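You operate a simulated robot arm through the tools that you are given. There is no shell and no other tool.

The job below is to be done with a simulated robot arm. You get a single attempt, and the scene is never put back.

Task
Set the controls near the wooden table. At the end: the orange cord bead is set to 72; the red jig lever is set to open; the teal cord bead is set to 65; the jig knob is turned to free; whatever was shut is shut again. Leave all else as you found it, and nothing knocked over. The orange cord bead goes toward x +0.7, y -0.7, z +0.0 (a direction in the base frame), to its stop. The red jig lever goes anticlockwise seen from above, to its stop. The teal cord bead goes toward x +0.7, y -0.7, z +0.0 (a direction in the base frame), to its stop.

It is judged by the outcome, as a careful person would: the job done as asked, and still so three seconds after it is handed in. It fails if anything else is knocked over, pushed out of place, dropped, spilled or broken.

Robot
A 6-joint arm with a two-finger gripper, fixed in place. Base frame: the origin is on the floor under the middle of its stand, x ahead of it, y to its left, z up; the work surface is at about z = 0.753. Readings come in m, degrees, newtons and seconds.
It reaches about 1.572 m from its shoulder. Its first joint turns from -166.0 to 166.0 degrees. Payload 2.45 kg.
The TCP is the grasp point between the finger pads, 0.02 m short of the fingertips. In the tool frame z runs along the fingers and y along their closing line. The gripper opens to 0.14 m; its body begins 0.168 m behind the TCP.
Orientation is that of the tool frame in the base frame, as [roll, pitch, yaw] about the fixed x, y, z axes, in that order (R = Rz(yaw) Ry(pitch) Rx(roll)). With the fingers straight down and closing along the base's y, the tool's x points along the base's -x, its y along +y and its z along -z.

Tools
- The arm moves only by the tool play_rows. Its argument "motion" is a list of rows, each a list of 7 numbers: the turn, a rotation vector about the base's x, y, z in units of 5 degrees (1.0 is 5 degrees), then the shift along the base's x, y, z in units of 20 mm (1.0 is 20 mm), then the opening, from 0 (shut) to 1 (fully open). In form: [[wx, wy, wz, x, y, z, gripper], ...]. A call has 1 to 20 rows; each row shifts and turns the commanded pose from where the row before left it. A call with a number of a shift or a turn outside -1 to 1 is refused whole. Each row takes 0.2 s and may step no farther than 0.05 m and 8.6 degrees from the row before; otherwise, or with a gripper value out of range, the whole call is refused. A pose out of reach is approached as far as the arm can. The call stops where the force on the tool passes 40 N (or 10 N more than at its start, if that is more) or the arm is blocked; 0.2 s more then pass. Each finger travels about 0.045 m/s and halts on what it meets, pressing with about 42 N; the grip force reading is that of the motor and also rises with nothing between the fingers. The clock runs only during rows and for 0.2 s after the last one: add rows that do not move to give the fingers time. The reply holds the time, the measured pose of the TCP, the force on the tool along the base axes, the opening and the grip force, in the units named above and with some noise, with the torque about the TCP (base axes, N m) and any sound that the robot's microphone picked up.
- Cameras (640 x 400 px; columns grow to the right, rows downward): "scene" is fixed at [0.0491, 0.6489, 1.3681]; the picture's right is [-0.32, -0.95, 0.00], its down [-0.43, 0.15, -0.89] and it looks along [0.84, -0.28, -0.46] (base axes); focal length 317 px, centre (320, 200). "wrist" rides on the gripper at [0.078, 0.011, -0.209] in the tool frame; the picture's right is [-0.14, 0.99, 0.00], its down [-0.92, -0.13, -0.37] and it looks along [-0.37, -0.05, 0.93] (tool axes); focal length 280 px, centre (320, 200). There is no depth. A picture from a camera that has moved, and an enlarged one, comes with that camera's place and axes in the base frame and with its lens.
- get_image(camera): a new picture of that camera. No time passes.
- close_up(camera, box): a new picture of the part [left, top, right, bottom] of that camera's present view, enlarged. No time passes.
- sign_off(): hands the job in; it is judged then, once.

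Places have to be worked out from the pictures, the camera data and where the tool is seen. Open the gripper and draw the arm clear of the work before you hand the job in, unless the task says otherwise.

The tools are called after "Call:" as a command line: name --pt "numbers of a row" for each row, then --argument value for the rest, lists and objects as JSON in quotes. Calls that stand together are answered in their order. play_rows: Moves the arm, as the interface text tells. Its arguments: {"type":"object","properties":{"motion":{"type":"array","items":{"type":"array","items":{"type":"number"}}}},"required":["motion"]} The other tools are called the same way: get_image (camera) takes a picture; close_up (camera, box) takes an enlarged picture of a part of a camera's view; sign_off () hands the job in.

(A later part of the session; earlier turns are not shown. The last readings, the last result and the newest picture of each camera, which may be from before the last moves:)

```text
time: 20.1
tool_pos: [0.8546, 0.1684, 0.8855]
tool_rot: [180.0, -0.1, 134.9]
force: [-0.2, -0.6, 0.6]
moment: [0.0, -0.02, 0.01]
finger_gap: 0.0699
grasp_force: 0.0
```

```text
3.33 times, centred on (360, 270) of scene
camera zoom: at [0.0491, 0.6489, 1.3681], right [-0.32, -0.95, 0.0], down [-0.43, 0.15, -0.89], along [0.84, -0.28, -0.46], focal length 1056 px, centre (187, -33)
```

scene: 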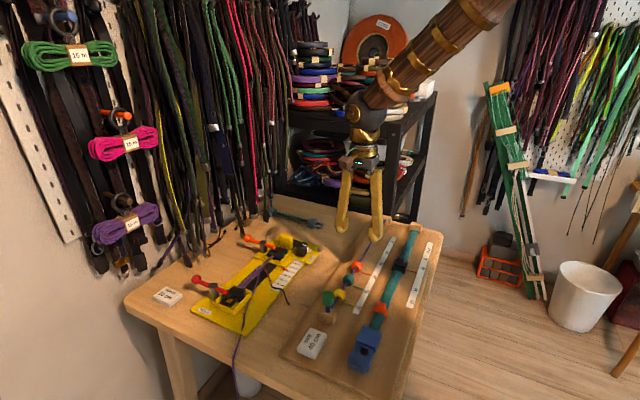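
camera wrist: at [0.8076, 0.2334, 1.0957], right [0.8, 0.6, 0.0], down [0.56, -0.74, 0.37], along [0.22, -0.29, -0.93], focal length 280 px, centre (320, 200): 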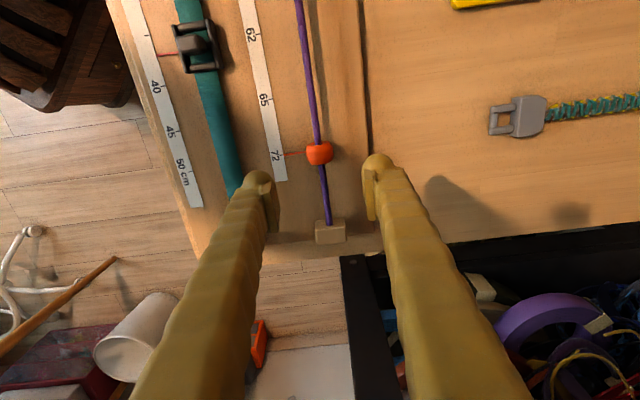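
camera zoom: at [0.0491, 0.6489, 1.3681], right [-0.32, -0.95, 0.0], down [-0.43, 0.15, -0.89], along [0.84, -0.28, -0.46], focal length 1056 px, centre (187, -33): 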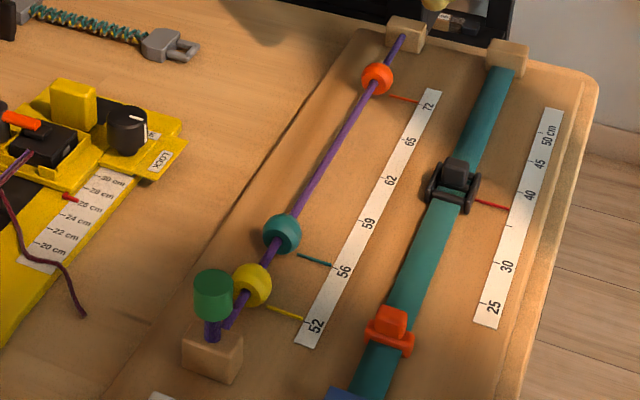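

The orange bead now sits at 72. I check the pointer closely, then return to above the teal bead.

Call:
close_up --camera "wrist" --box '[250, 80, 350, 190]'

Call:
close_up --camera "scene" --box '[365, 210, 405, 240]'

Call:
play_rows --pt "0 0 0 -0.95 0.98 0.1 0.5" --pt "0 0 0 -0.95 0.98 0 0.5" --pt "0 0 0 -0.95 0.98 0 0.5" --pt "0 0 0 -0.95 0.98 0 0.5" --pt "0 0 0 -0.95 0.98 0 0.5" --pt "0 0 0 -0.95 0.98 0 0.5" --pt "0 0 0 -0.95 0.98 0 0.5" --pt "0 0 0 -0.95 0.98 0 0.5" --pt "0 0 0 -0.95 0.98 0 0.5" --pt "0 0 0 -0.85 0.9 0 0.5" --pt "0 0 0 0 0 0 0.5"

Call:
close_up --camera "wrist" --box '[240, 100, 400, 200]'

```text
3.64 times, centred on (300, 135) of wrist
camera zoom: at [0.8076, 0.2334, 1.0957], right [0.8, 0.6, 0.0], down [0.56, -0.74, 0.37], along [0.22, -0.29, -0.93], focal length 1020 px, centre (393, 436)
```

zoom: 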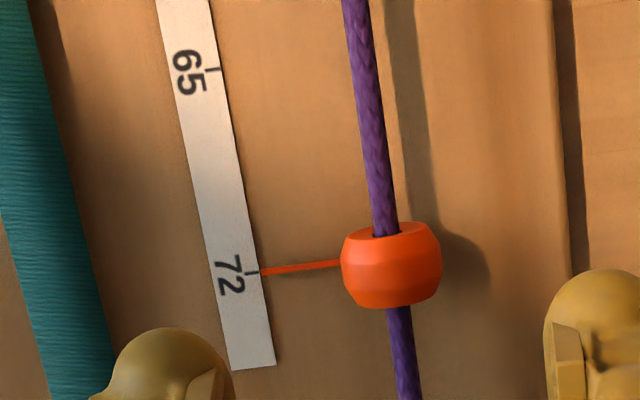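

```text
13.33 times, centred on (385, 225) of scene
camera zoom: at [0.0491, 0.6489, 1.3681], right [-0.32, -0.95, 0.0], down [-0.43, 0.15, -0.89], along [0.84, -0.28, -0.46], focal length 4224 px, centre (-547, -133)
```

zoom: 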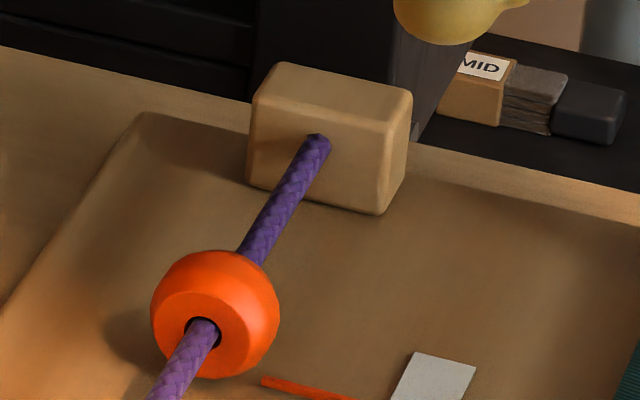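

```text
time: 22.5
tool_pos: [0.6673, 0.3626, 0.8864]
tool_rot: [-180.0, -0.1, 135.0]
force: [0.4, 1.1, -0.3]
moment: [0.0, 0.0, -0.02]
finger_gap: 0.0699
grasp_force: 0.0
```

```text
4.00 times, centred on (320, 150) of wrist
camera zoom: at [0.6195, 0.4285, 1.0974], right [0.8, 0.6, 0.0], down [0.56, -0.74, 0.37], along [0.22, -0.29, -0.93], focal length 1122 px, centre (320, 400)
```

zoom: 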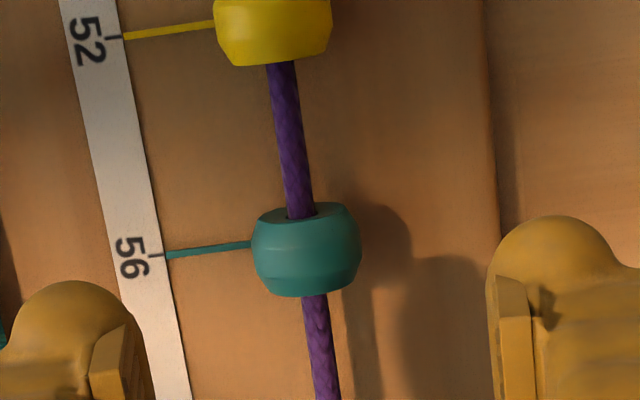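

Orange reads exactly 72. The teal bead is ~2.6–3 mm to the −n side; I correct and descend around it.

Call:
play_rows --pt "0 0 0 -0.08 -0.14 0 0.5" --pt "0 0 0 0 0 -0.9 0.5" --pt "0 0 0 0 0 -0.9 0.5" --pt "0 0 0 0 0 -0.9 0.5" --pt "0 0 0 0 0 -0.9 0.5" --pt "0 0 0 0 0 -0.8 0.5" --pt "0 0 0 0 0 -0.63 0.5" --pt "0 0 0 0 0 0 0.5"

Call:
close_up --camera "wrist" --box '[240, 100, 400, 240]'

```text
time: 24.3
tool_pos: [0.6659, 0.3605, 0.7856]
tool_rot: [-180.0, -0.1, 135.0]
force: [0.1, 0.4, 0.5]
moment: [-0.02, 0.0, -0.01]
finger_gap: 0.0697
grasp_force: 0.0
```

```text
2.86 times, centred on (320, 170) of wrist
camera zoom: at [0.6186, 0.425, 0.9967], right [0.8, 0.6, 0.0], down [0.56, -0.74, 0.37], along [0.22, -0.29, -0.93], focal length 801 px, centre (320, 286)
```

zoom: 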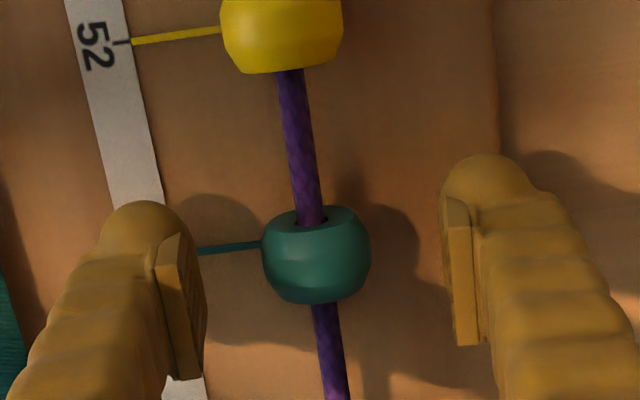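

The teal bead is centred. Closing on it gently.

Call:
play_rows --pt "0 0 0 0 0 0 0.4" --pt "0 0 0 0 0 0 0.3" --pt "0 0 0 0 0 0 0.2" --pt "0 0 0 0 0 0 0.15" --pt "0 0 0 0 0 0 0.15"

```text
time: 25.5
tool_pos: [0.6651, 0.3596, 0.7866]
tool_rot: [-179.9, -0.1, 135.0]
force: [-9.0, -9.2, -1.5]
moment: [-0.12, 0.07, -0.01]
finger_gap: 0.0288
grasp_force: 38.4
```

Held. I relieve the small side load and slide along the cord for ~50 mm.

Call:
play_rows --pt "0 0 0 -0.021 -0.021 0 0.15" --pt "0 0 0 0.2 -0.2 0 0.15" --pt "0 0 0 0.348 -0.352 0.002 0.15" --pt "0 0 0 0.348 -0.352 0.002 0.15" --pt "0 0 0 0.348 -0.352 0.002 0.15" --pt "0 0 0 0.348 -0.352 0.002 0.15"

Call:
close_up --camera "wrist" --box '[200, 60, 400, 260]'

```text
time: 26.9
tool_pos: [0.6964, 0.3277, 0.786]
tool_rot: [-180.0, -0.1, 135.0]
force: [-6.2, -6.8, 6.7]
moment: [-0.13, 0.14, 0.0]
finger_gap: 0.0279
grasp_force: 45.4
```

```text
2.00 times, centred on (300, 160) of wrist
camera zoom: at [0.6495, 0.393, 0.9969], right [0.8, 0.6, 0.0], down [0.56, -0.74, 0.37], along [0.22, -0.29, -0.93], focal length 561 px, centre (360, 280)
```

zoom: 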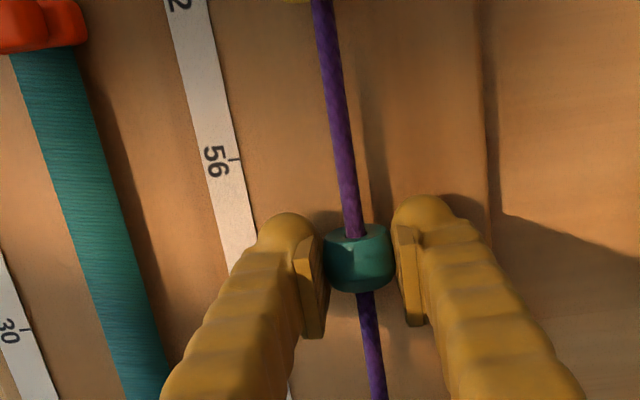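

Moving well with small loads. I continue ~80 mm.

Call:
play_rows --pt "0 0 0 -0.012 -0.012 0.02 0.15" --pt "0 0 0 0.347 -0.353 0.004 0.15" --pt "0 0 0 0.347 -0.353 0.004 0.15" --pt "0 0 0 0.347 -0.353 0.004 0.15" --pt "0 0 0 0.347 -0.353 0.004 0.15" --pt "0 0 0 0.347 -0.353 0.004 0.15" --pt "0 0 0 0.347 -0.353 0.004 0.15" --pt "0 0 0 0.347 -0.353 0.004 0.15" --pt "0 0 0 0.347 -0.353 0.004 0.15"

Call:
close_up --camera "scene" --box '[310, 200, 430, 320]'

```text
time: 28.9
tool_pos: [0.7531, 0.2718, 0.787]
tool_rot: [180.0, 0.0, 134.9]
force: [6.0, 5.8, -12.4]
moment: [0.04, -0.07, -0.04]
finger_gap: 0.0268
grasp_force: 45.3
```

```text
3.33 times, centred on (370, 260) of scene
camera zoom: at [0.0491, 0.6489, 1.3681], right [-0.32, -0.95, 0.0], down [-0.43, 0.15, -0.89], along [0.84, -0.28, -0.46], focal length 1056 px, centre (153, 0)
```

zoom: 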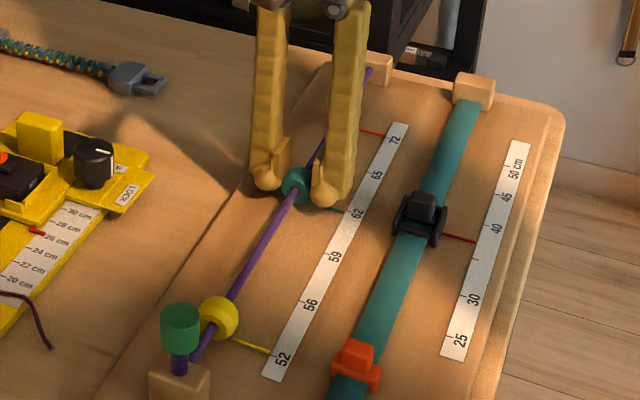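

Teal pointer is near 62. I continue ~50 mm more.

Call:
play_rows --pt "0 0 0 0.01 0.01 -0.025 0.15" --pt "0 0 0 0.349 -0.351 0.003 0.15" --pt "0 0 0 0.349 -0.351 0.003 0.15" --pt "0 0 0 0.349 -0.351 0.003 0.15" --pt "0 0 0 0.349 -0.351 0.003 0.15" --pt "0 0 0 0.3 -0.302 0.003 0.15"

Call:
close_up --camera "wrist" --box '[200, 60, 400, 260]'

Call:
close_up --camera "scene" --box '[340, 200, 430, 270]'

```text
time: 30.3
tool_pos: [0.7883, 0.2379, 0.7889]
tool_rot: [-179.9, -0.1, 135.0]
force: [9.6, 8.9, 4.1]
moment: [0.16, -0.07, 0.02]
finger_gap: 0.0264
grasp_force: 44.7
```

```text
2.00 times, centred on (300, 160) of wrist
camera zoom: at [0.7398, 0.302, 0.999], right [0.8, 0.6, 0.0], down [0.56, -0.74, 0.37], along [0.22, -0.29, -0.93], focal length 561 px, centre (360, 280)
```

zoom: 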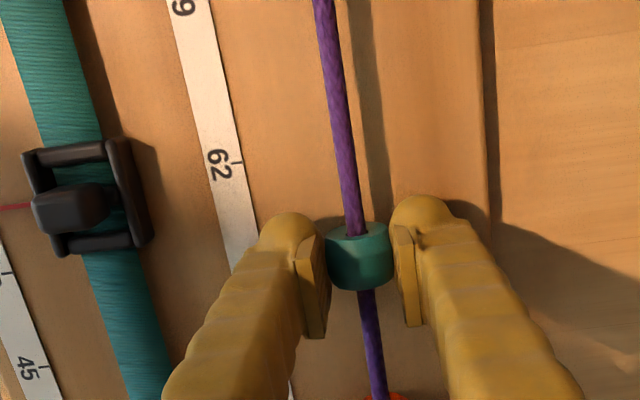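

```text
5.71 times, centred on (385, 235) of scene
camera zoom: at [0.0491, 0.6489, 1.3681], right [-0.32, -0.95, 0.0], down [-0.43, 0.15, -0.89], along [0.84, -0.28, -0.46], focal length 1810 px, centre (-51, 0)
```

zoom: 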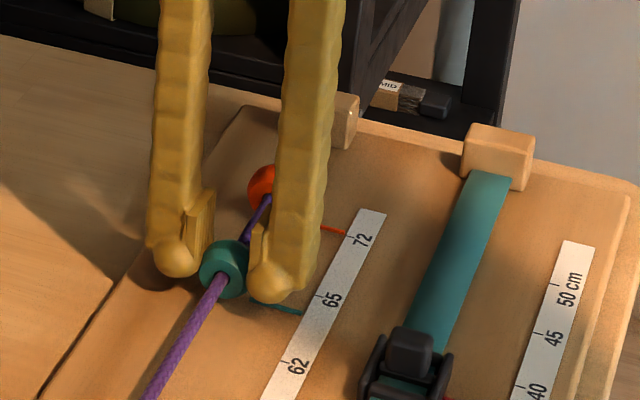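

About 22 mm to go. I advance slowly to the 65 tick.

Call:
play_rows --pt "0 0 0 0.165 -0.135 0 0.15" --pt "0 0 0 0.15 -0.15 0.002 0.15" --pt "0 0 0 0.15 -0.15 0.002 0.15" --pt "0 0 0 0.15 -0.15 0.002 0.15" --pt "0 0 0 0.1 -0.1 0 0.15"

Call:
close_up --camera "scene" --box '[340, 200, 430, 270]'

```text
time: 31.5
tool_pos: [0.7999, 0.2234, 0.7884]
tool_rot: [-180.0, 0.0, 135.1]
force: [2.5, 2.7, 15.4]
moment: [0.09, -0.11, -0.03]
finger_gap: 0.0263
grasp_force: 44.8
```

```text
5.71 times, centred on (385, 235) of scene
camera zoom: at [0.0491, 0.6489, 1.3681], right [-0.32, -0.95, 0.0], down [-0.43, 0.15, -0.89], along [0.84, -0.28, -0.46], focal length 1810 px, centre (-51, 0)
```

zoom: 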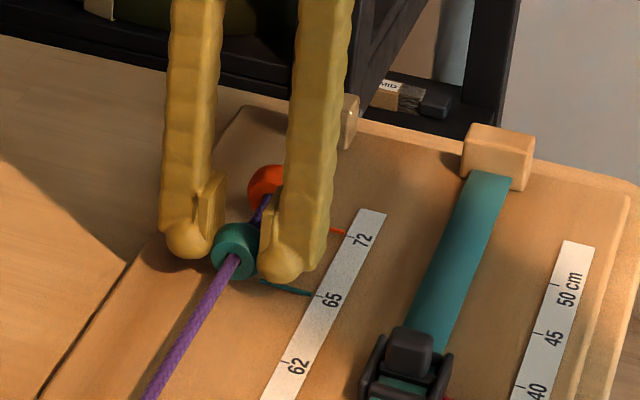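

Pointer almost at 65 with no resistance along the cord yet. I creep forward until the stop shows.

Call:
play_rows --pt "0 0 0 0.1 -0.1 0.03 0.15" --pt "0 0 0 0.07 -0.07 0 0.15" --pt "0 0 0 0.07 -0.07 0 0.15"

Call:
close_up --camera "scene" --box '[340, 200, 430, 270]'

```text
time: 32.3
tool_pos: [0.8055, 0.22, 0.7887]
tool_rot: [-179.9, 0.0, 134.9]
force: [-2.5, 10.7, 14.6]
moment: [0.15, 0.16, -0.02]
finger_gap: 0.0259
grasp_force: 45.2
```

```text
5.71 times, centred on (385, 235) of scene
camera zoom: at [0.0491, 0.6489, 1.3681], right [-0.32, -0.95, 0.0], down [-0.43, 0.15, -0.89], along [0.84, -0.28, -0.46], focal length 1810 px, centre (-51, 0)
```

zoom: 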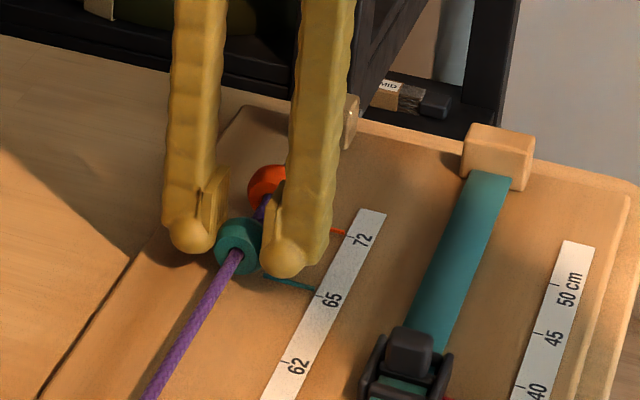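

Resistance begins and the pointer is at 65. A little more push to confirm the stop.

Call:
play_rows --pt "0 0 0 0.07 -0.07 0.02 0.15" --pt "0 0 0 0.07 -0.07 0 0.15"

Call:
close_up --camera "scene" --box '[340, 200, 430, 270]'

```text
time: 32.9
tool_pos: [0.8088, 0.2172, 0.7884]
tool_rot: [179.9, -0.1, 134.9]
force: [-12.2, 20.0, 18.4]
moment: [0.35, 0.18, 0.01]
finger_gap: 0.026
grasp_force: 44.9
```

```text
5.71 times, centred on (385, 235) of scene
camera zoom: at [0.0491, 0.6489, 1.3681], right [-0.32, -0.95, 0.0], down [-0.43, 0.15, -0.89], along [0.84, -0.28, -0.46], focal length 1810 px, centre (-51, 0)
```

zoom: 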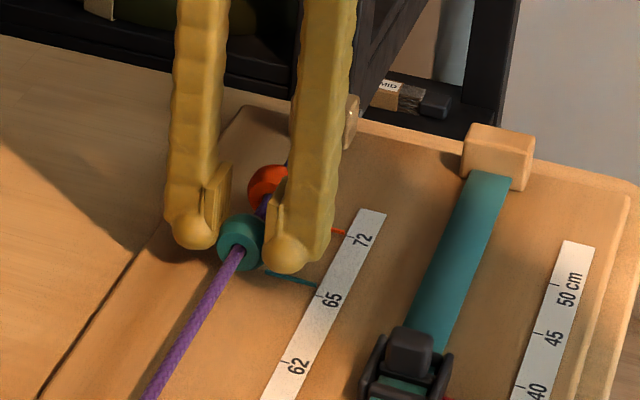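

The stop is confirmed (~23 N opposing). I release and lift.

Call:
play_rows --pt "0 0 0 0 0 0 0.3" --pt "0 0 0 0 0 0 0.5" --pt "0 0 0 0 0 0 0.5" --pt "0 0 0 0 0 0.8 0.5" --pt "0 0 0 0 0 1 0.5" --pt "0 0 0 0 0 1 0.5" --pt "0 0 0 0 0 1 0.5" --pt "0 0 0 0 0 1 0.5" --pt "0 0 0 0 0 0 0.5"

Call:
get_image --camera "wrist"

Call:
close_up --camera "wrist" --box '[230, 80, 350, 240]'

```text
time: 34.9
tool_pos: [0.8073, 0.2168, 0.8832]
tool_rot: [-179.9, 0.0, 135.0]
force: [0.6, 0.2, 0.5]
moment: [-0.02, 0.01, 0.01]
finger_gap: 0.07
grasp_force: 0.1
```

```text
taken
camera wrist: at [0.7597, 0.2802, 1.0959], right [0.8, 0.6, 0.0], down [0.56, -0.74, 0.37], along [0.22, -0.29, -0.93], focal length 280 px, centre (320, 200)
```

wrist: 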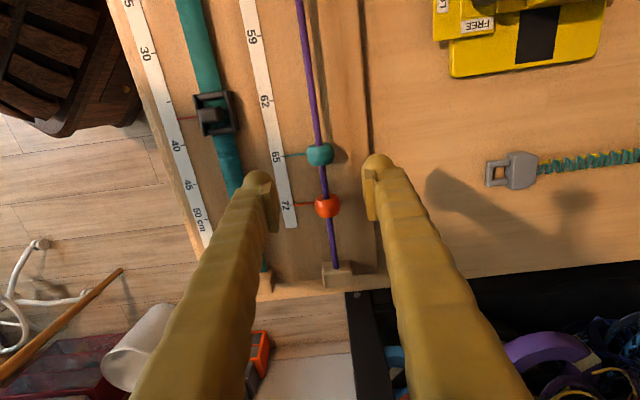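

```text
2.50 times, centred on (290, 160) of wrist
camera zoom: at [0.7597, 0.2802, 1.0959], right [0.8, 0.6, 0.0], down [0.56, -0.74, 0.37], along [0.22, -0.29, -0.93], focal length 701 px, centre (395, 300)
```

zoom: 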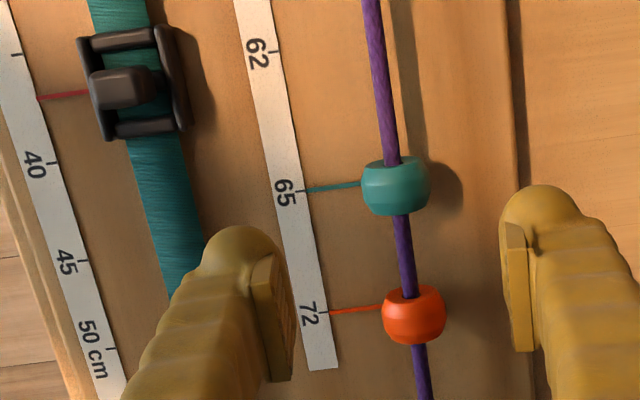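

Both beads read 65 and 72 and nothing else has moved. Next the knob: I rise and go above it (≈(0.8335, 0.448)), turning the tool +65° so the fingers sit off the yellow block and the tray.

Call:
play_rows --pt "0 0 0 0 0 1 0.5" --pt "0 0 1 0.1 0.889 0.3 0.45" --pt "0 0 1 0.1 0.889 0.3 0.4" --pt "0 0 1 0.1 0.889 0.3 0.4" --pt "0 0 1 0.1 0.889 0.3 0.4" --pt "0 0 1 0.1 0.889 0 0.4" --pt "0 0 1 0.1 0.889 0 0.4" --pt "0 0 1 0.1 0.889 0 0.4" --pt "0 0 1 0.1 0.889 0 0.4" --pt "0 0 1 0.1 0.889 0 0.4" --pt "0 0 1 0.1 0.889 0 0.4" --pt "0 0 1 0.1 0.889 0 0.4" --pt "0 0 1 0.1 0.889 0 0.4" --pt "0 0 1 0.1 0.889 0 0.4" --pt "0 0 0 0 0 0 0.4"

Call:
get_image --camera "wrist"

Call:
get_image --camera "scene"

```text
time: 38.1
tool_pos: [0.8348, 0.4465, 0.9285]
tool_rot: [-179.9, -0.1, -159.9]
force: [-0.5, -1.3, 0.0]
moment: [0.0, 0.01, 0.0]
finger_gap: 0.056
grasp_force: 0.0
```

```text
taken
camera wrist: at [0.7578, 0.4322, 1.139], right [-0.21, 0.98, 0.0], down [0.91, 0.2, 0.37], along [0.36, 0.08, -0.93], focal length 280 px, centre (320, 200)
```

wrist: 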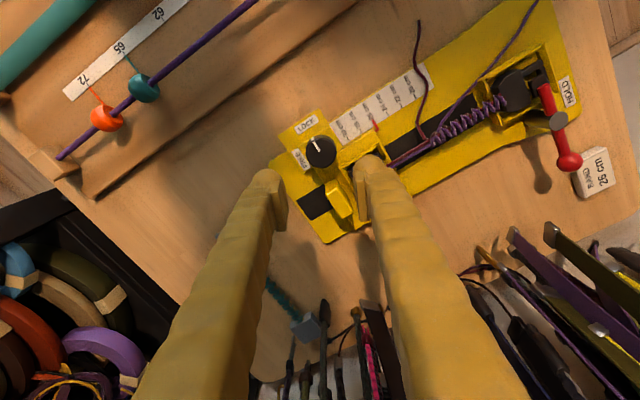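

```text
taken
```

scene: 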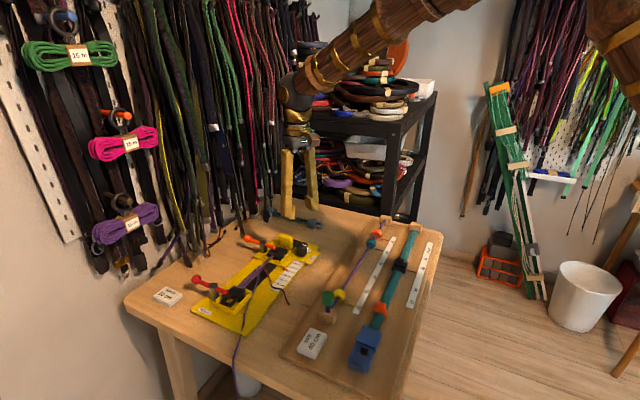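

The knob is between the fingers in the wrist view. I enlarge to judge the heights and clearances around it.

Call:
close_up --camera "wrist" --box '[250, 90, 410, 250]'

Call:
close_up --camera "scene" --box '[240, 140, 340, 270]'

```text
2.50 times, centred on (330, 170) of wrist
camera zoom: at [0.7578, 0.4322, 1.139], right [-0.21, 0.98, 0.0], down [0.91, 0.2, 0.37], along [0.36, 0.08, -0.93], focal length 701 px, centre (295, 275)
```

zoom: 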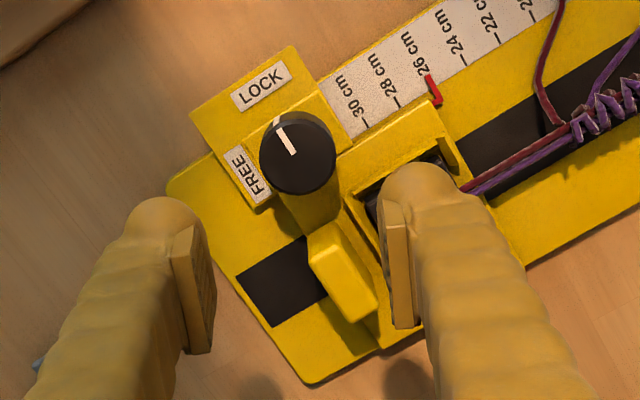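

```text
3.08 times, centred on (290, 205) of scene
camera zoom: at [0.0491, 0.6489, 1.3681], right [-0.32, -0.95, 0.0], down [-0.43, 0.15, -0.89], along [0.84, -0.28, -0.46], focal length 975 px, centre (412, 185)
```

zoom: 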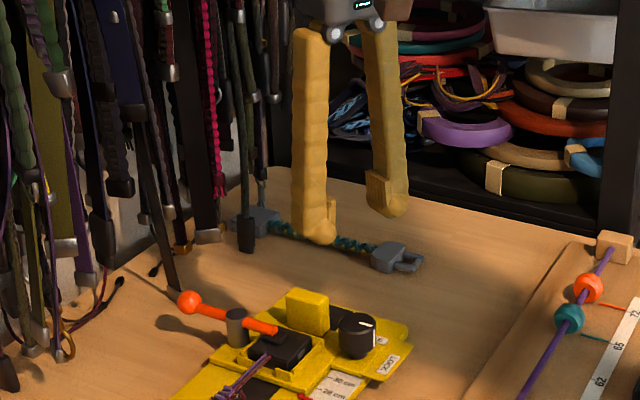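

I zoom further into the surroundings of the knob to judge the tray-wall height.

Call:
close_up --camera "wrist" --box '[295, 110, 375, 190]'

Call:
close_up --camera "scene" --box '[270, 228, 330, 268]'

```text
5.00 times, centred on (335, 150) of wrist
camera zoom: at [0.7578, 0.4322, 1.139], right [-0.21, 0.98, 0.0], down [0.91, 0.2, 0.37], along [0.36, 0.08, -0.93], focal length 1402 px, centre (245, 450)
```

zoom: 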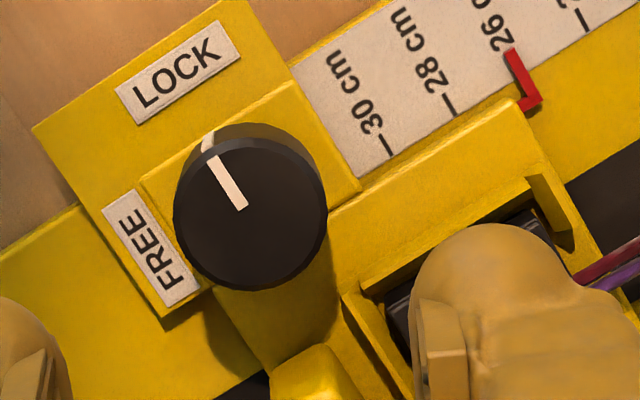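

```text
10.00 times, centred on (300, 248) of scene
camera zoom: at [0.0491, 0.6489, 1.3681], right [-0.32, -0.95, 0.0], down [-0.43, 0.15, -0.89], along [0.84, -0.28, -0.46], focal length 3168 px, centre (520, -280)
```

zoom: 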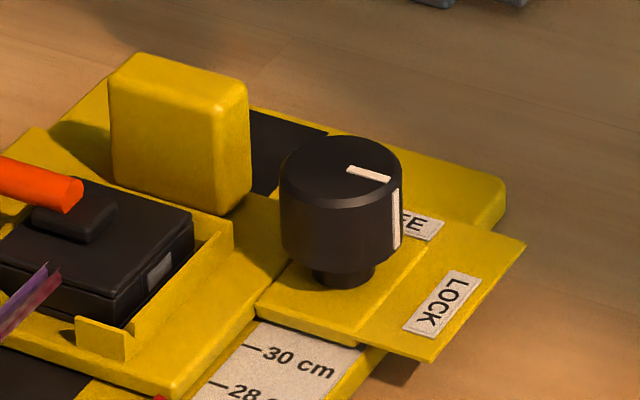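

Walls beside the knob are only ~12 mm above the plate (≈0.776), the knob top ≈0.80. I shift onto the knob axis (≈(0.829, 0.448)) and descend part-way to verify centring.

Call:
play_rows --pt "0 0 0 -0.29 0.075 -0.5 0.4" --pt "0 0 0 0 0 -1 0.4" --pt "0 0 0 0 0 -1 0.4" --pt "0 0 0 0 0 -1 0.4" --pt "0 0 0 0 0 -0.6 0.4" --pt "0 0 0 0 0 0 0.4"

Call:
get_image --camera "wrist"

Call:
close_up --camera "wrist" --box '[250, 100, 410, 240]'

Call:
close_up --camera "scene" --box '[255, 190, 345, 270]'

```text
time: 39.5
tool_pos: [0.8274, 0.4499, 0.8453]
tool_rot: [-179.9, 0.0, -160.0]
force: [-0.3, 0.8, 0.2]
moment: [-0.01, 0.0, 0.0]
finger_gap: 0.0559
grasp_force: 0.1
```

```text
taken
camera wrist: at [0.751, 0.4344, 1.0556], right [-0.21, 0.98, 0.0], down [0.91, 0.2, 0.37], along [0.36, 0.08, -0.93], focal length 280 px, centre (320, 200)
```

wrist: 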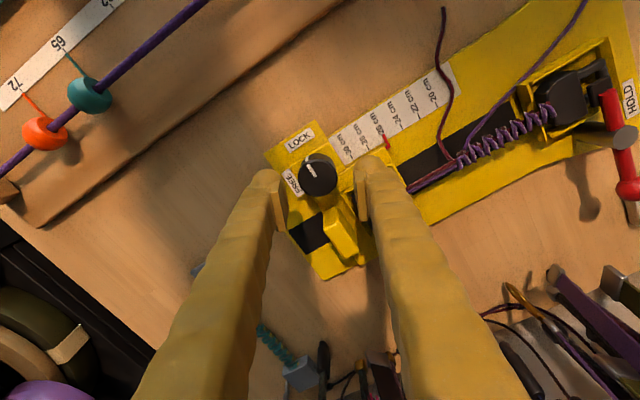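

```text
2.86 times, centred on (330, 170) of wrist
camera zoom: at [0.751, 0.4344, 1.0556], right [-0.21, 0.98, 0.0], down [0.91, 0.2, 0.37], along [0.36, 0.08, -0.93], focal length 801 px, centre (291, 286)
```

zoom: 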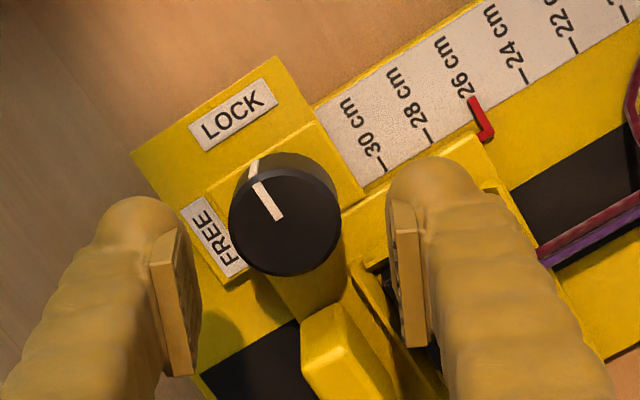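

```text
5.00 times, centred on (300, 230) of scene
camera zoom: at [0.0491, 0.6489, 1.3681], right [-0.32, -0.95, 0.0], down [-0.43, 0.15, -0.89], along [0.84, -0.28, -0.46], focal length 1584 px, centre (420, 50)
```

zoom: 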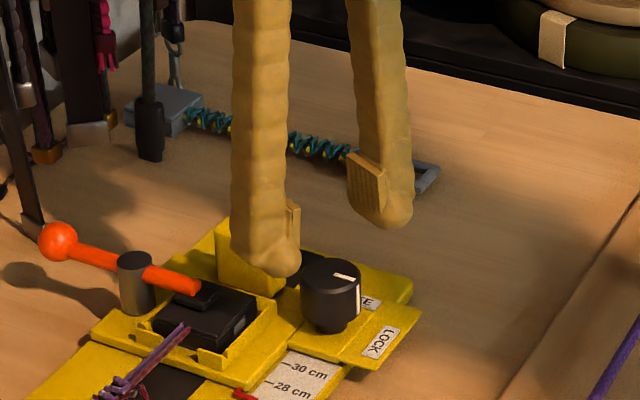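

Knob axis refined to (0.8297, 0.4491). I shift 2 mm and descend to TCP z ≈ 0.801 around the knob.

Call:
play_rows --pt "0 0 0 0.115 -0.04 -0.3 0.4" --pt "0 0 0 0 0 -0.7 0.4" --pt "0 0 0 0 0 -0.7 0.4" --pt "0 0 0 0 0 -0.5 0.4" --pt "0 0 0 0 0 0 0.4"

Call:
close_up --camera "wrist" --box '[250, 120, 410, 260]'

Call:
close_up --camera "scene" --box '[265, 210, 335, 270]'

```text
time: 40.7
tool_pos: [0.8315, 0.448, 0.8013]
tool_rot: [180.0, 0.0, -160.0]
force: [0.0, 0.1, -0.1]
moment: [-0.03, -0.05, 0.03]
finger_gap: 0.0559
grasp_force: 0.1
```

```text
2.86 times, centred on (330, 190) of wrist
camera zoom: at [0.7543, 0.4338, 1.012], right [-0.21, 0.98, 0.0], down [0.91, 0.2, 0.37], along [0.36, 0.08, -0.93], focal length 801 px, centre (291, 229)
```

zoom: 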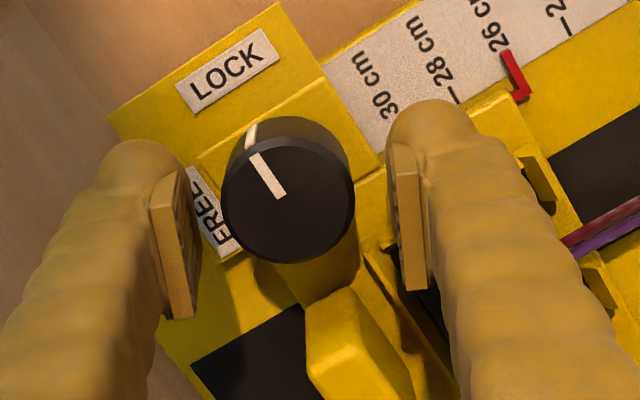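

```text
6.67 times, centred on (300, 240) of scene
camera zoom: at [0.0491, 0.6489, 1.3681], right [-0.32, -0.95, 0.0], down [-0.43, 0.15, -0.89], along [0.84, -0.28, -0.46], focal length 2112 px, centre (453, -67)
```

zoom: 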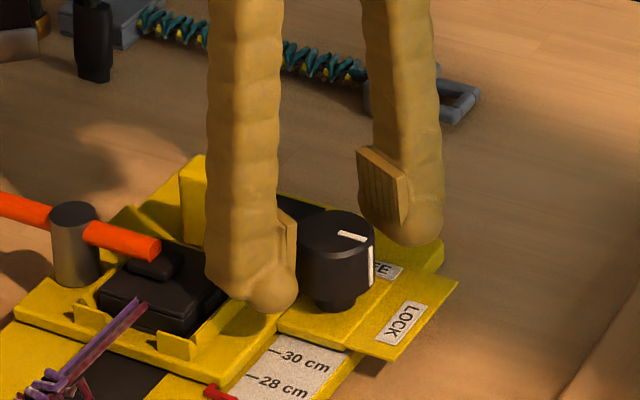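

The TCP is ~3 mm past the knob axis; I nudge it back so the turn is about the knob's axis, then close the fingers on it.

Call:
play_rows --pt "0 0 0 -0.14 -0.065 0 0.4" --pt "0 0 0 0 0 0 0.35" --pt "0 0 0 0 0 0 0.3" --pt "0 0 0 0 0 0 0.25" --pt "0 0 0 0 0 0 0.2" --pt "0 0 0 0 0 0 0.2"

Call:
close_up --camera "wrist" --box '[250, 120, 410, 260]'

```text
time: 42.1
tool_pos: [0.8289, 0.4474, 0.8027]
tool_rot: [180.0, -0.1, -159.9]
force: [-2.1, -2.1, 2.5]
moment: [-0.05, 0.04, 0.0]
finger_gap: 0.0367
grasp_force: 45.1
```

```text
2.86 times, centred on (330, 190) of wrist
camera zoom: at [0.7512, 0.4323, 1.0125], right [-0.21, 0.98, 0.0], down [0.91, 0.2, 0.37], along [0.36, 0.08, -0.93], focal length 801 px, centre (291, 229)
```

zoom: 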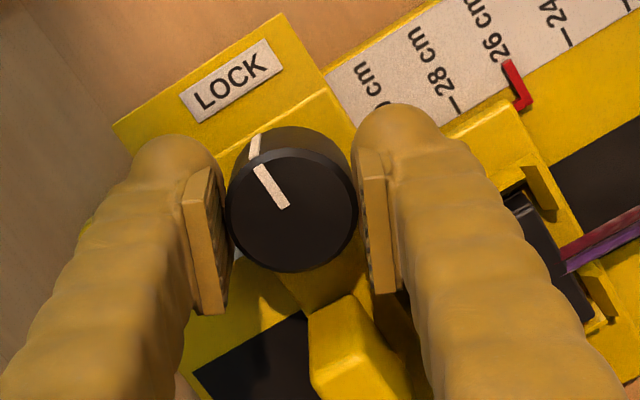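

The knob is gripped centrally with hardly any side load. I turn anticlockwise 25° first and check.

Call:
play_rows --pt "0 0 1 0 0 0 0.2" --pt "0 0 1 0 0 0 0.2" --pt "0 0 1 0 0 0 0.2" --pt "0 0 1 0 0 0 0.2" --pt "0 0 1 0 0 0 0.2"

Call:
close_up --camera "wrist" --box '[230, 100, 430, 280]'

Call:
close_up --camera "scene" --box '[265, 210, 335, 270]'

```text
time: 43.3
tool_pos: [0.8293, 0.4486, 0.8019]
tool_rot: [-179.9, -0.1, -134.9]
force: [-8.8, -8.8, -5.8]
moment: [-0.11, 0.1, 0.0]
finger_gap: 0.0368
grasp_force: 45.4
```

```text
2.22 times, centred on (330, 190) of wrist
camera zoom: at [0.7653, 0.4018, 1.0127], right [-0.6, 0.8, 0.0], down [0.74, 0.56, 0.37], along [0.29, 0.22, -0.93], focal length 623 px, centre (298, 222)
```

zoom: 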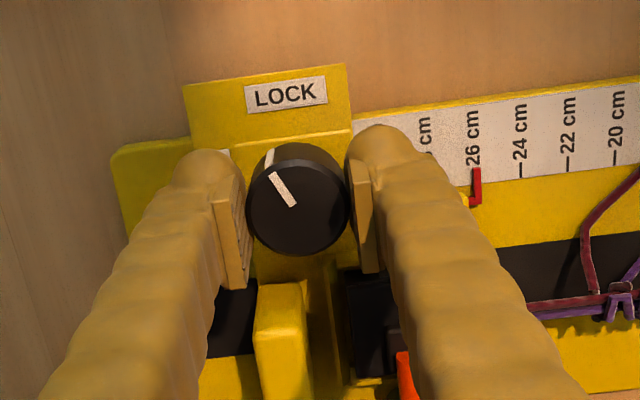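

```text
6.67 times, centred on (300, 240) of scene
camera zoom: at [0.0491, 0.6489, 1.3681], right [-0.32, -0.95, 0.0], down [-0.43, 0.15, -0.89], along [0.84, -0.28, -0.46], focal length 2112 px, centre (453, -67)
```

zoom: 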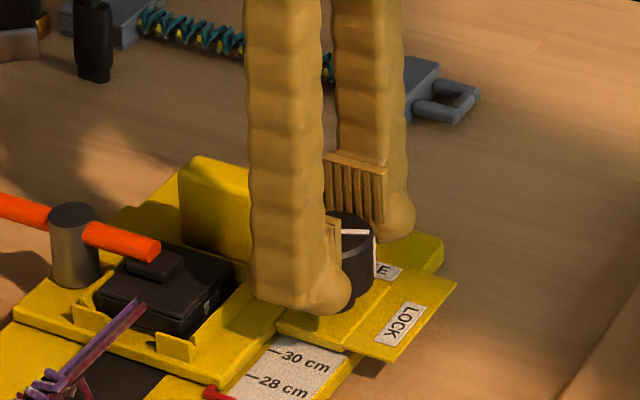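

The knob turns with the grip. I continue another 25°, watching the distance to the yellow block.

Call:
play_rows --pt "0 0 1 -0.015 -0.015 0 0.2" --pt "0 0 1 0 0 0 0.2" --pt "0 0 1 0 0 0 0.2" --pt "0 0 1 0 0 0 0.2" --pt "0 0 1 0 0 0 0.2"

Call:
close_up --camera "wrist" --box '[230, 100, 430, 280]'

Call:
close_up --camera "scene" --box '[265, 210, 335, 270]'

```text
time: 44.5
tool_pos: [0.8282, 0.4461, 0.8028]
tool_rot: [180.0, -0.1, -109.9]
force: [-5.4, -5.6, -9.0]
moment: [-0.1, 0.06, -0.01]
finger_gap: 0.0366
grasp_force: 45.1
```

```text
2.22 times, centred on (330, 190) of wrist
camera zoom: at [0.7911, 0.3795, 1.0126], right [-0.88, 0.47, 0.0], down [0.43, 0.82, 0.37], along [0.17, 0.33, -0.93], focal length 623 px, centre (298, 222)
```

zoom: 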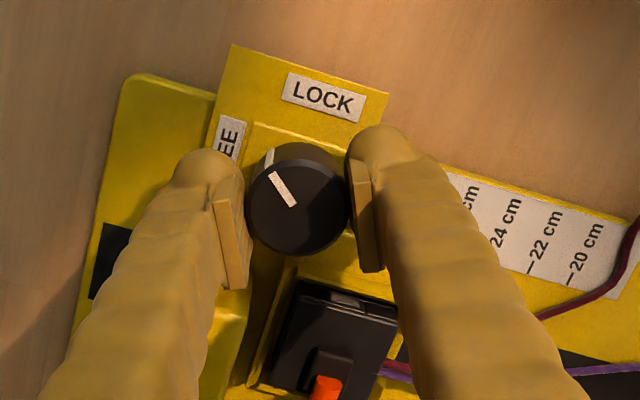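

```text
6.67 times, centred on (300, 240) of scene
camera zoom: at [0.0491, 0.6489, 1.3681], right [-0.32, -0.95, 0.0], down [-0.43, 0.15, -0.89], along [0.84, -0.28, -0.46], focal length 2112 px, centre (453, -67)
```

zoom: 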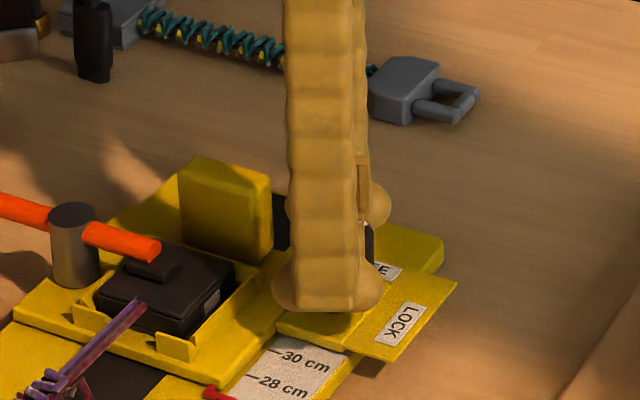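

Turned 50° so far. I release, lift, rotate the tool back −50° and come down again for the second stroke.

Call:
play_rows --pt "0 0 0 0 0 0 0.3" --pt "0 0 0 0 0 0 0.38" --pt "0 0 0 0 0 0 0.38" --pt "0 0 0 0 0 0.8 0.38" --pt "0 0 0 0 0 1 0.38" --pt "0 0 0 0 0 0.7 0.38" --pt "0 0 -1 0 0 0 0.38" --pt "0 0 -1 0 0 0 0.38" --pt "0 0 -1 0 0 0 0.38" --pt "0 0 -1 0 0 0 0.38" --pt "0 0 -1 0 0 0 0.38" --pt "0 0 -1 0 0 0 0.38" --pt "0 0 -1 0 0 0 0.38" --pt "0 0 -1 0 0 0 0.38" --pt "0 0 -1 0 0 0 0.38" --pt "0 0 -1 0 0 0 0.38" --pt "0 0 0 0 0 0 0.38"

Call:
get_image --camera "wrist"

Call:
close_up --camera "wrist" --box '[250, 100, 410, 240]'

Call:
close_up --camera "scene" --box '[265, 210, 335, 270]'

```text
time: 48.1
tool_pos: [0.8298, 0.4465, 0.8529]
tool_rot: [180.0, 0.0, -160.0]
force: [-0.3, 0.1, -0.7]
moment: [-0.02, 0.01, -0.03]
finger_gap: 0.0533
grasp_force: 0.1
```

```text
taken
camera wrist: at [0.7512, 0.4322, 1.064], right [-0.21, 0.98, 0.0], down [0.91, 0.19, 0.37], along [0.36, 0.08, -0.93], focal length 280 px, centre (320, 200)
```

wrist: 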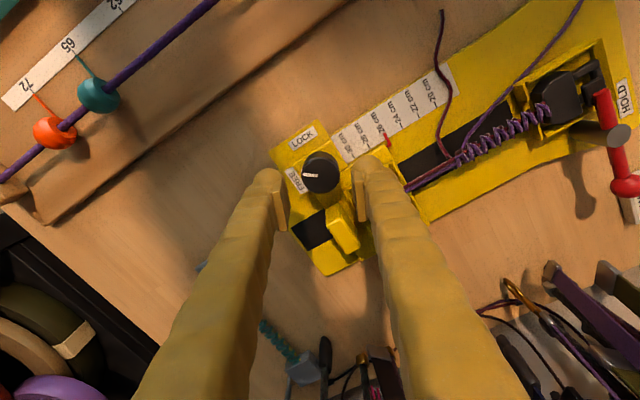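

```text
2.86 times, centred on (330, 170) of wrist
camera zoom: at [0.7512, 0.4322, 1.064], right [-0.21, 0.98, 0.0], down [0.91, 0.19, 0.37], along [0.36, 0.08, -0.93], focal length 801 px, centre (291, 286)
```

zoom: 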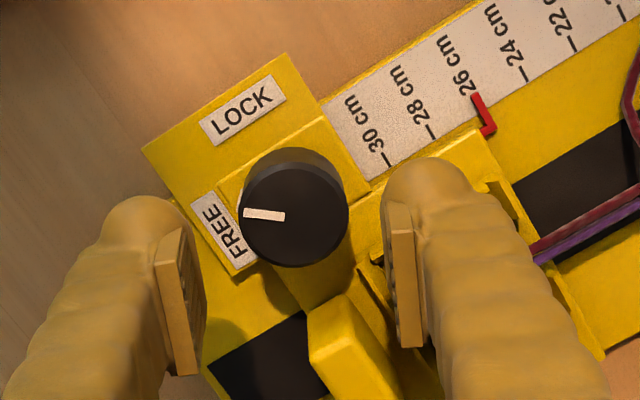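

```text
6.67 times, centred on (300, 240) of scene
camera zoom: at [0.0491, 0.6489, 1.3681], right [-0.32, -0.95, 0.0], down [-0.43, 0.15, -0.89], along [0.84, -0.28, -0.46], focal length 2112 px, centre (453, -67)
```

zoom: 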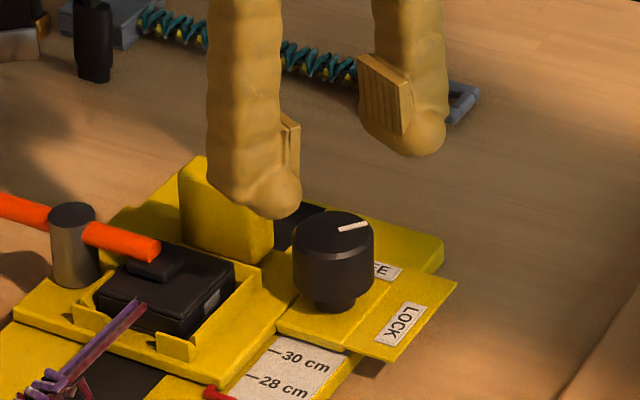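

The knob has turned halfway; the pointer still needs ~40° to FREE. I descend, regrip and continue anticlockwise.

Call:
play_rows --pt "0 0 0 -0.01 0.03 -0.8 0.38" --pt "0 0 0 0 0 -0.9 0.38" --pt "0 0 0 0 0 -0.8 0.38" --pt "0 0 0 0 0 0 0.35" --pt "0 0 0 0 0 0 0.3" --pt "0 0 0 0 0 0 0.25" --pt "0 0 0 0 0 0 0.2" --pt "0 0 0 0 0 0 0.2"

Call:
close_up --camera "wrist" --box '[250, 120, 410, 260]'

```text
time: 49.9
tool_pos: [0.8281, 0.4463, 0.8018]
tool_rot: [179.9, 0.0, -160.1]
force: [2.0, 1.1, -2.5]
moment: [0.04, 0.01, -0.03]
finger_gap: 0.0363
grasp_force: 45.4
```

```text
2.86 times, centred on (330, 190) of wrist
camera zoom: at [0.7506, 0.4325, 1.0125], right [-0.21, 0.98, 0.0], down [0.91, 0.2, 0.37], along [0.36, 0.08, -0.93], focal length 801 px, centre (291, 229)
```

zoom: 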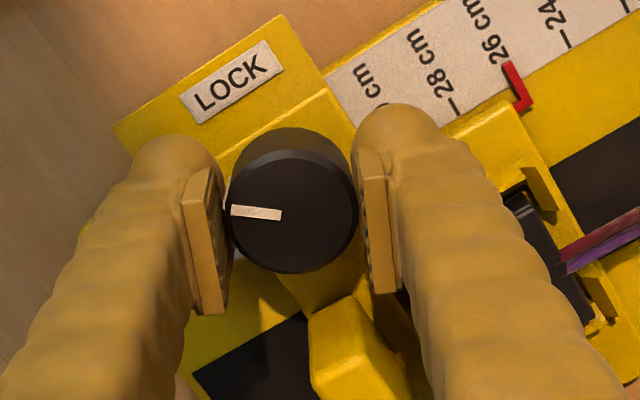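

Gripped with negligible side load. I turn another 30° and look.

Call:
play_rows --pt "0 0 1 0 0 0 0.2" --pt "0 0 1 0 0 0 0.2" --pt "0 0 1 0 0 0 0.2" --pt "0 0 1 0 0 0 0.2" --pt "0 0 1 0 0 0 0.2" --pt "0 0 1 0 0 0 0.2"

Call:
close_up --camera "wrist" --box '[230, 100, 430, 280]'

```text
time: 51.3
tool_pos: [0.8271, 0.4473, 0.8025]
tool_rot: [-180.0, -0.1, -129.9]
force: [-1.6, -3.4, -12.7]
moment: [-0.1, 0.04, 0.04]
finger_gap: 0.0367
grasp_force: 44.9
```

```text
2.22 times, centred on (330, 190) of wrist
camera zoom: at [0.769, 0.3963, 1.0126], right [-0.67, 0.74, 0.0], down [0.69, 0.62, 0.37], along [0.27, 0.25, -0.93], focal length 623 px, centre (298, 222)
```

zoom: 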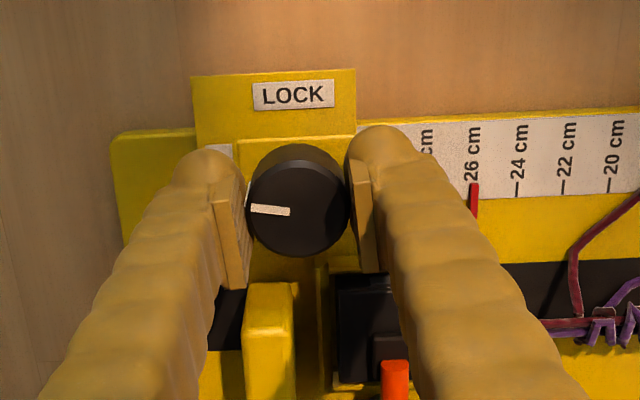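

80° in total with no resistance. I go on in smaller steps, watching for the torque of the stop.

Call:
play_rows --pt "0 0 1 0 0 -0.02 0.2" --pt "0 0 0.6 0 0 0 0.2"

Call:
play_rows --pt "0 0 0.5 0 0 0 0.2" --pt "0 0 0.5 0 0 0 0.2"

Call:
close_up --camera "wrist" --box '[230, 100, 430, 280]'

```text
time: 51.9
tool_pos: [0.8268, 0.4462, 0.8013]
tool_rot: [180.0, 0.0, -121.9]
force: [-4.9, -6.2, -6.5]
moment: [-0.05, 0.08, 0.04]
finger_gap: 0.0366
grasp_force: 45.3
```

```text
time: 52.5
tool_pos: [0.8284, 0.4474, 0.8018]
tool_rot: [-180.0, 0.1, -116.9]
force: [-4.8, -5.8, -2.4]
moment: [-0.06, 0.06, -0.49]
finger_gap: 0.0366
grasp_force: 45.0
```

```text
2.22 times, centred on (330, 190) of wrist
camera zoom: at [0.7824, 0.3853, 1.0126], right [-0.82, 0.57, 0.0], down [0.53, 0.76, 0.37], along [0.21, 0.3, -0.93], focal length 623 px, centre (298, 222)
```

zoom: 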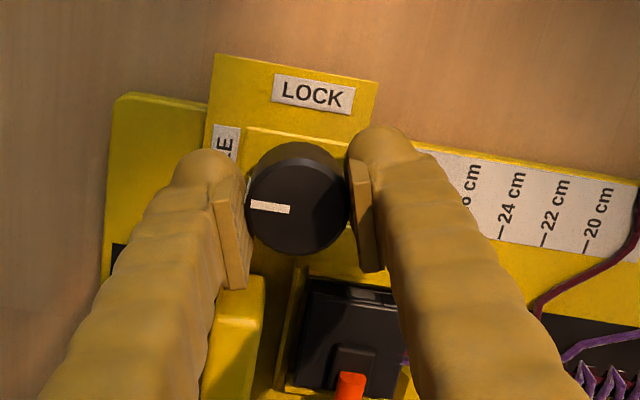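

The torque rose to −0.49 N·m at about 90°: the knob is at its FREE stop. I release and lift to verify.

Call:
play_rows --pt "0 0 -0.3 0 0 0 0.2" --pt "0 0 0 0 0 0 0.3" --pt "0 0 0 0 0 0 0.38" --pt "0 0 0 0 0 0 0.38" --pt "0 0 0 0 0 0.8 0.38" --pt "0 0 0 0 0 1 0.38" --pt "0 0 0 0 0 1 0.38" --pt "0 0 0 0 0 1 0.38" --pt "0 0 0 0 0 1 0.38" --pt "0 0 0 0 0 0 0.38"

Call:
get_image --camera "wrist"

Call:
close_up --camera "wrist" --box '[250, 80, 410, 220]'

Call:
close_up --camera "scene" --box '[265, 210, 335, 270]'

```text
time: 54.7
tool_pos: [0.8276, 0.4483, 0.8975]
tool_rot: [-179.9, -0.1, -118.5]
force: [0.0, 0.0, 0.2]
moment: [0.02, 0.01, -0.01]
finger_gap: 0.0534
grasp_force: 0.1
```

```text
taken
camera wrist: at [0.7801, 0.3867, 1.1078], right [-0.8, 0.59, 0.0], down [0.55, 0.75, 0.37], along [0.22, 0.3, -0.93], focal length 280 px, centre (320, 200)
```

wrist: 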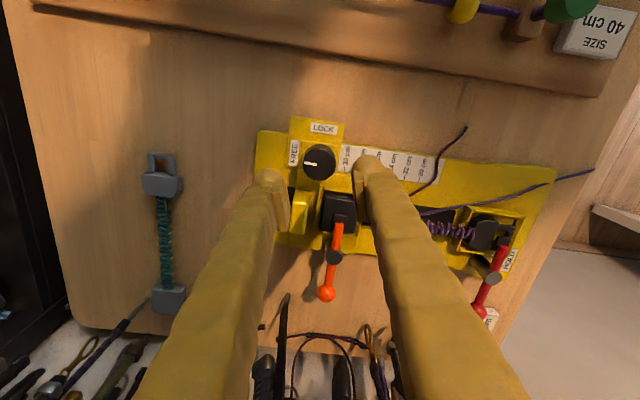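

```text
2.86 times, centred on (330, 150) of wrist
camera zoom: at [0.7801, 0.3867, 1.1078], right [-0.8, 0.59, 0.0], down [0.55, 0.75, 0.37], along [0.22, 0.3, -0.93], focal length 801 px, centre (291, 343)
```

zoom: 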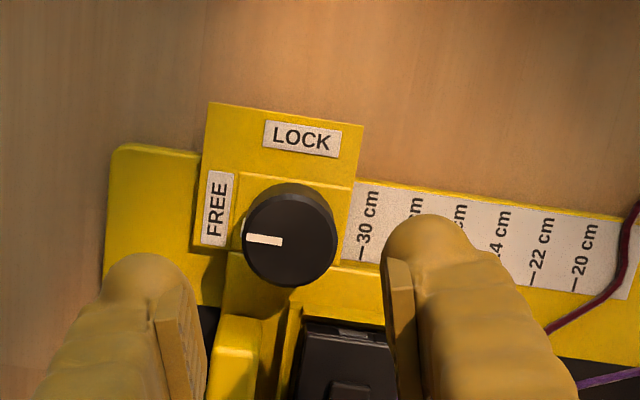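

```text
6.67 times, centred on (300, 240) of scene
camera zoom: at [0.0491, 0.6489, 1.3681], right [-0.32, -0.95, 0.0], down [-0.43, 0.15, -0.89], along [0.84, -0.28, -0.46], focal length 2112 px, centre (453, -67)
```

zoom: 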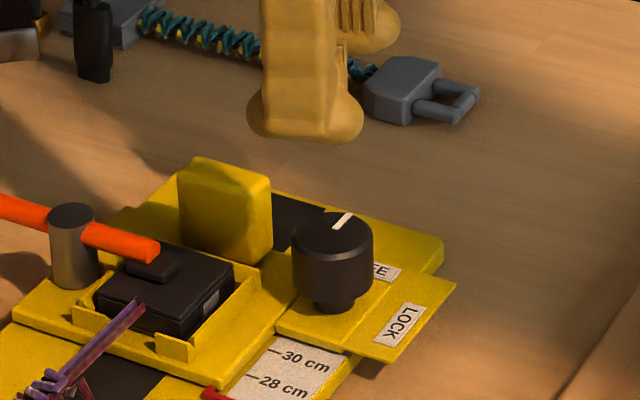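

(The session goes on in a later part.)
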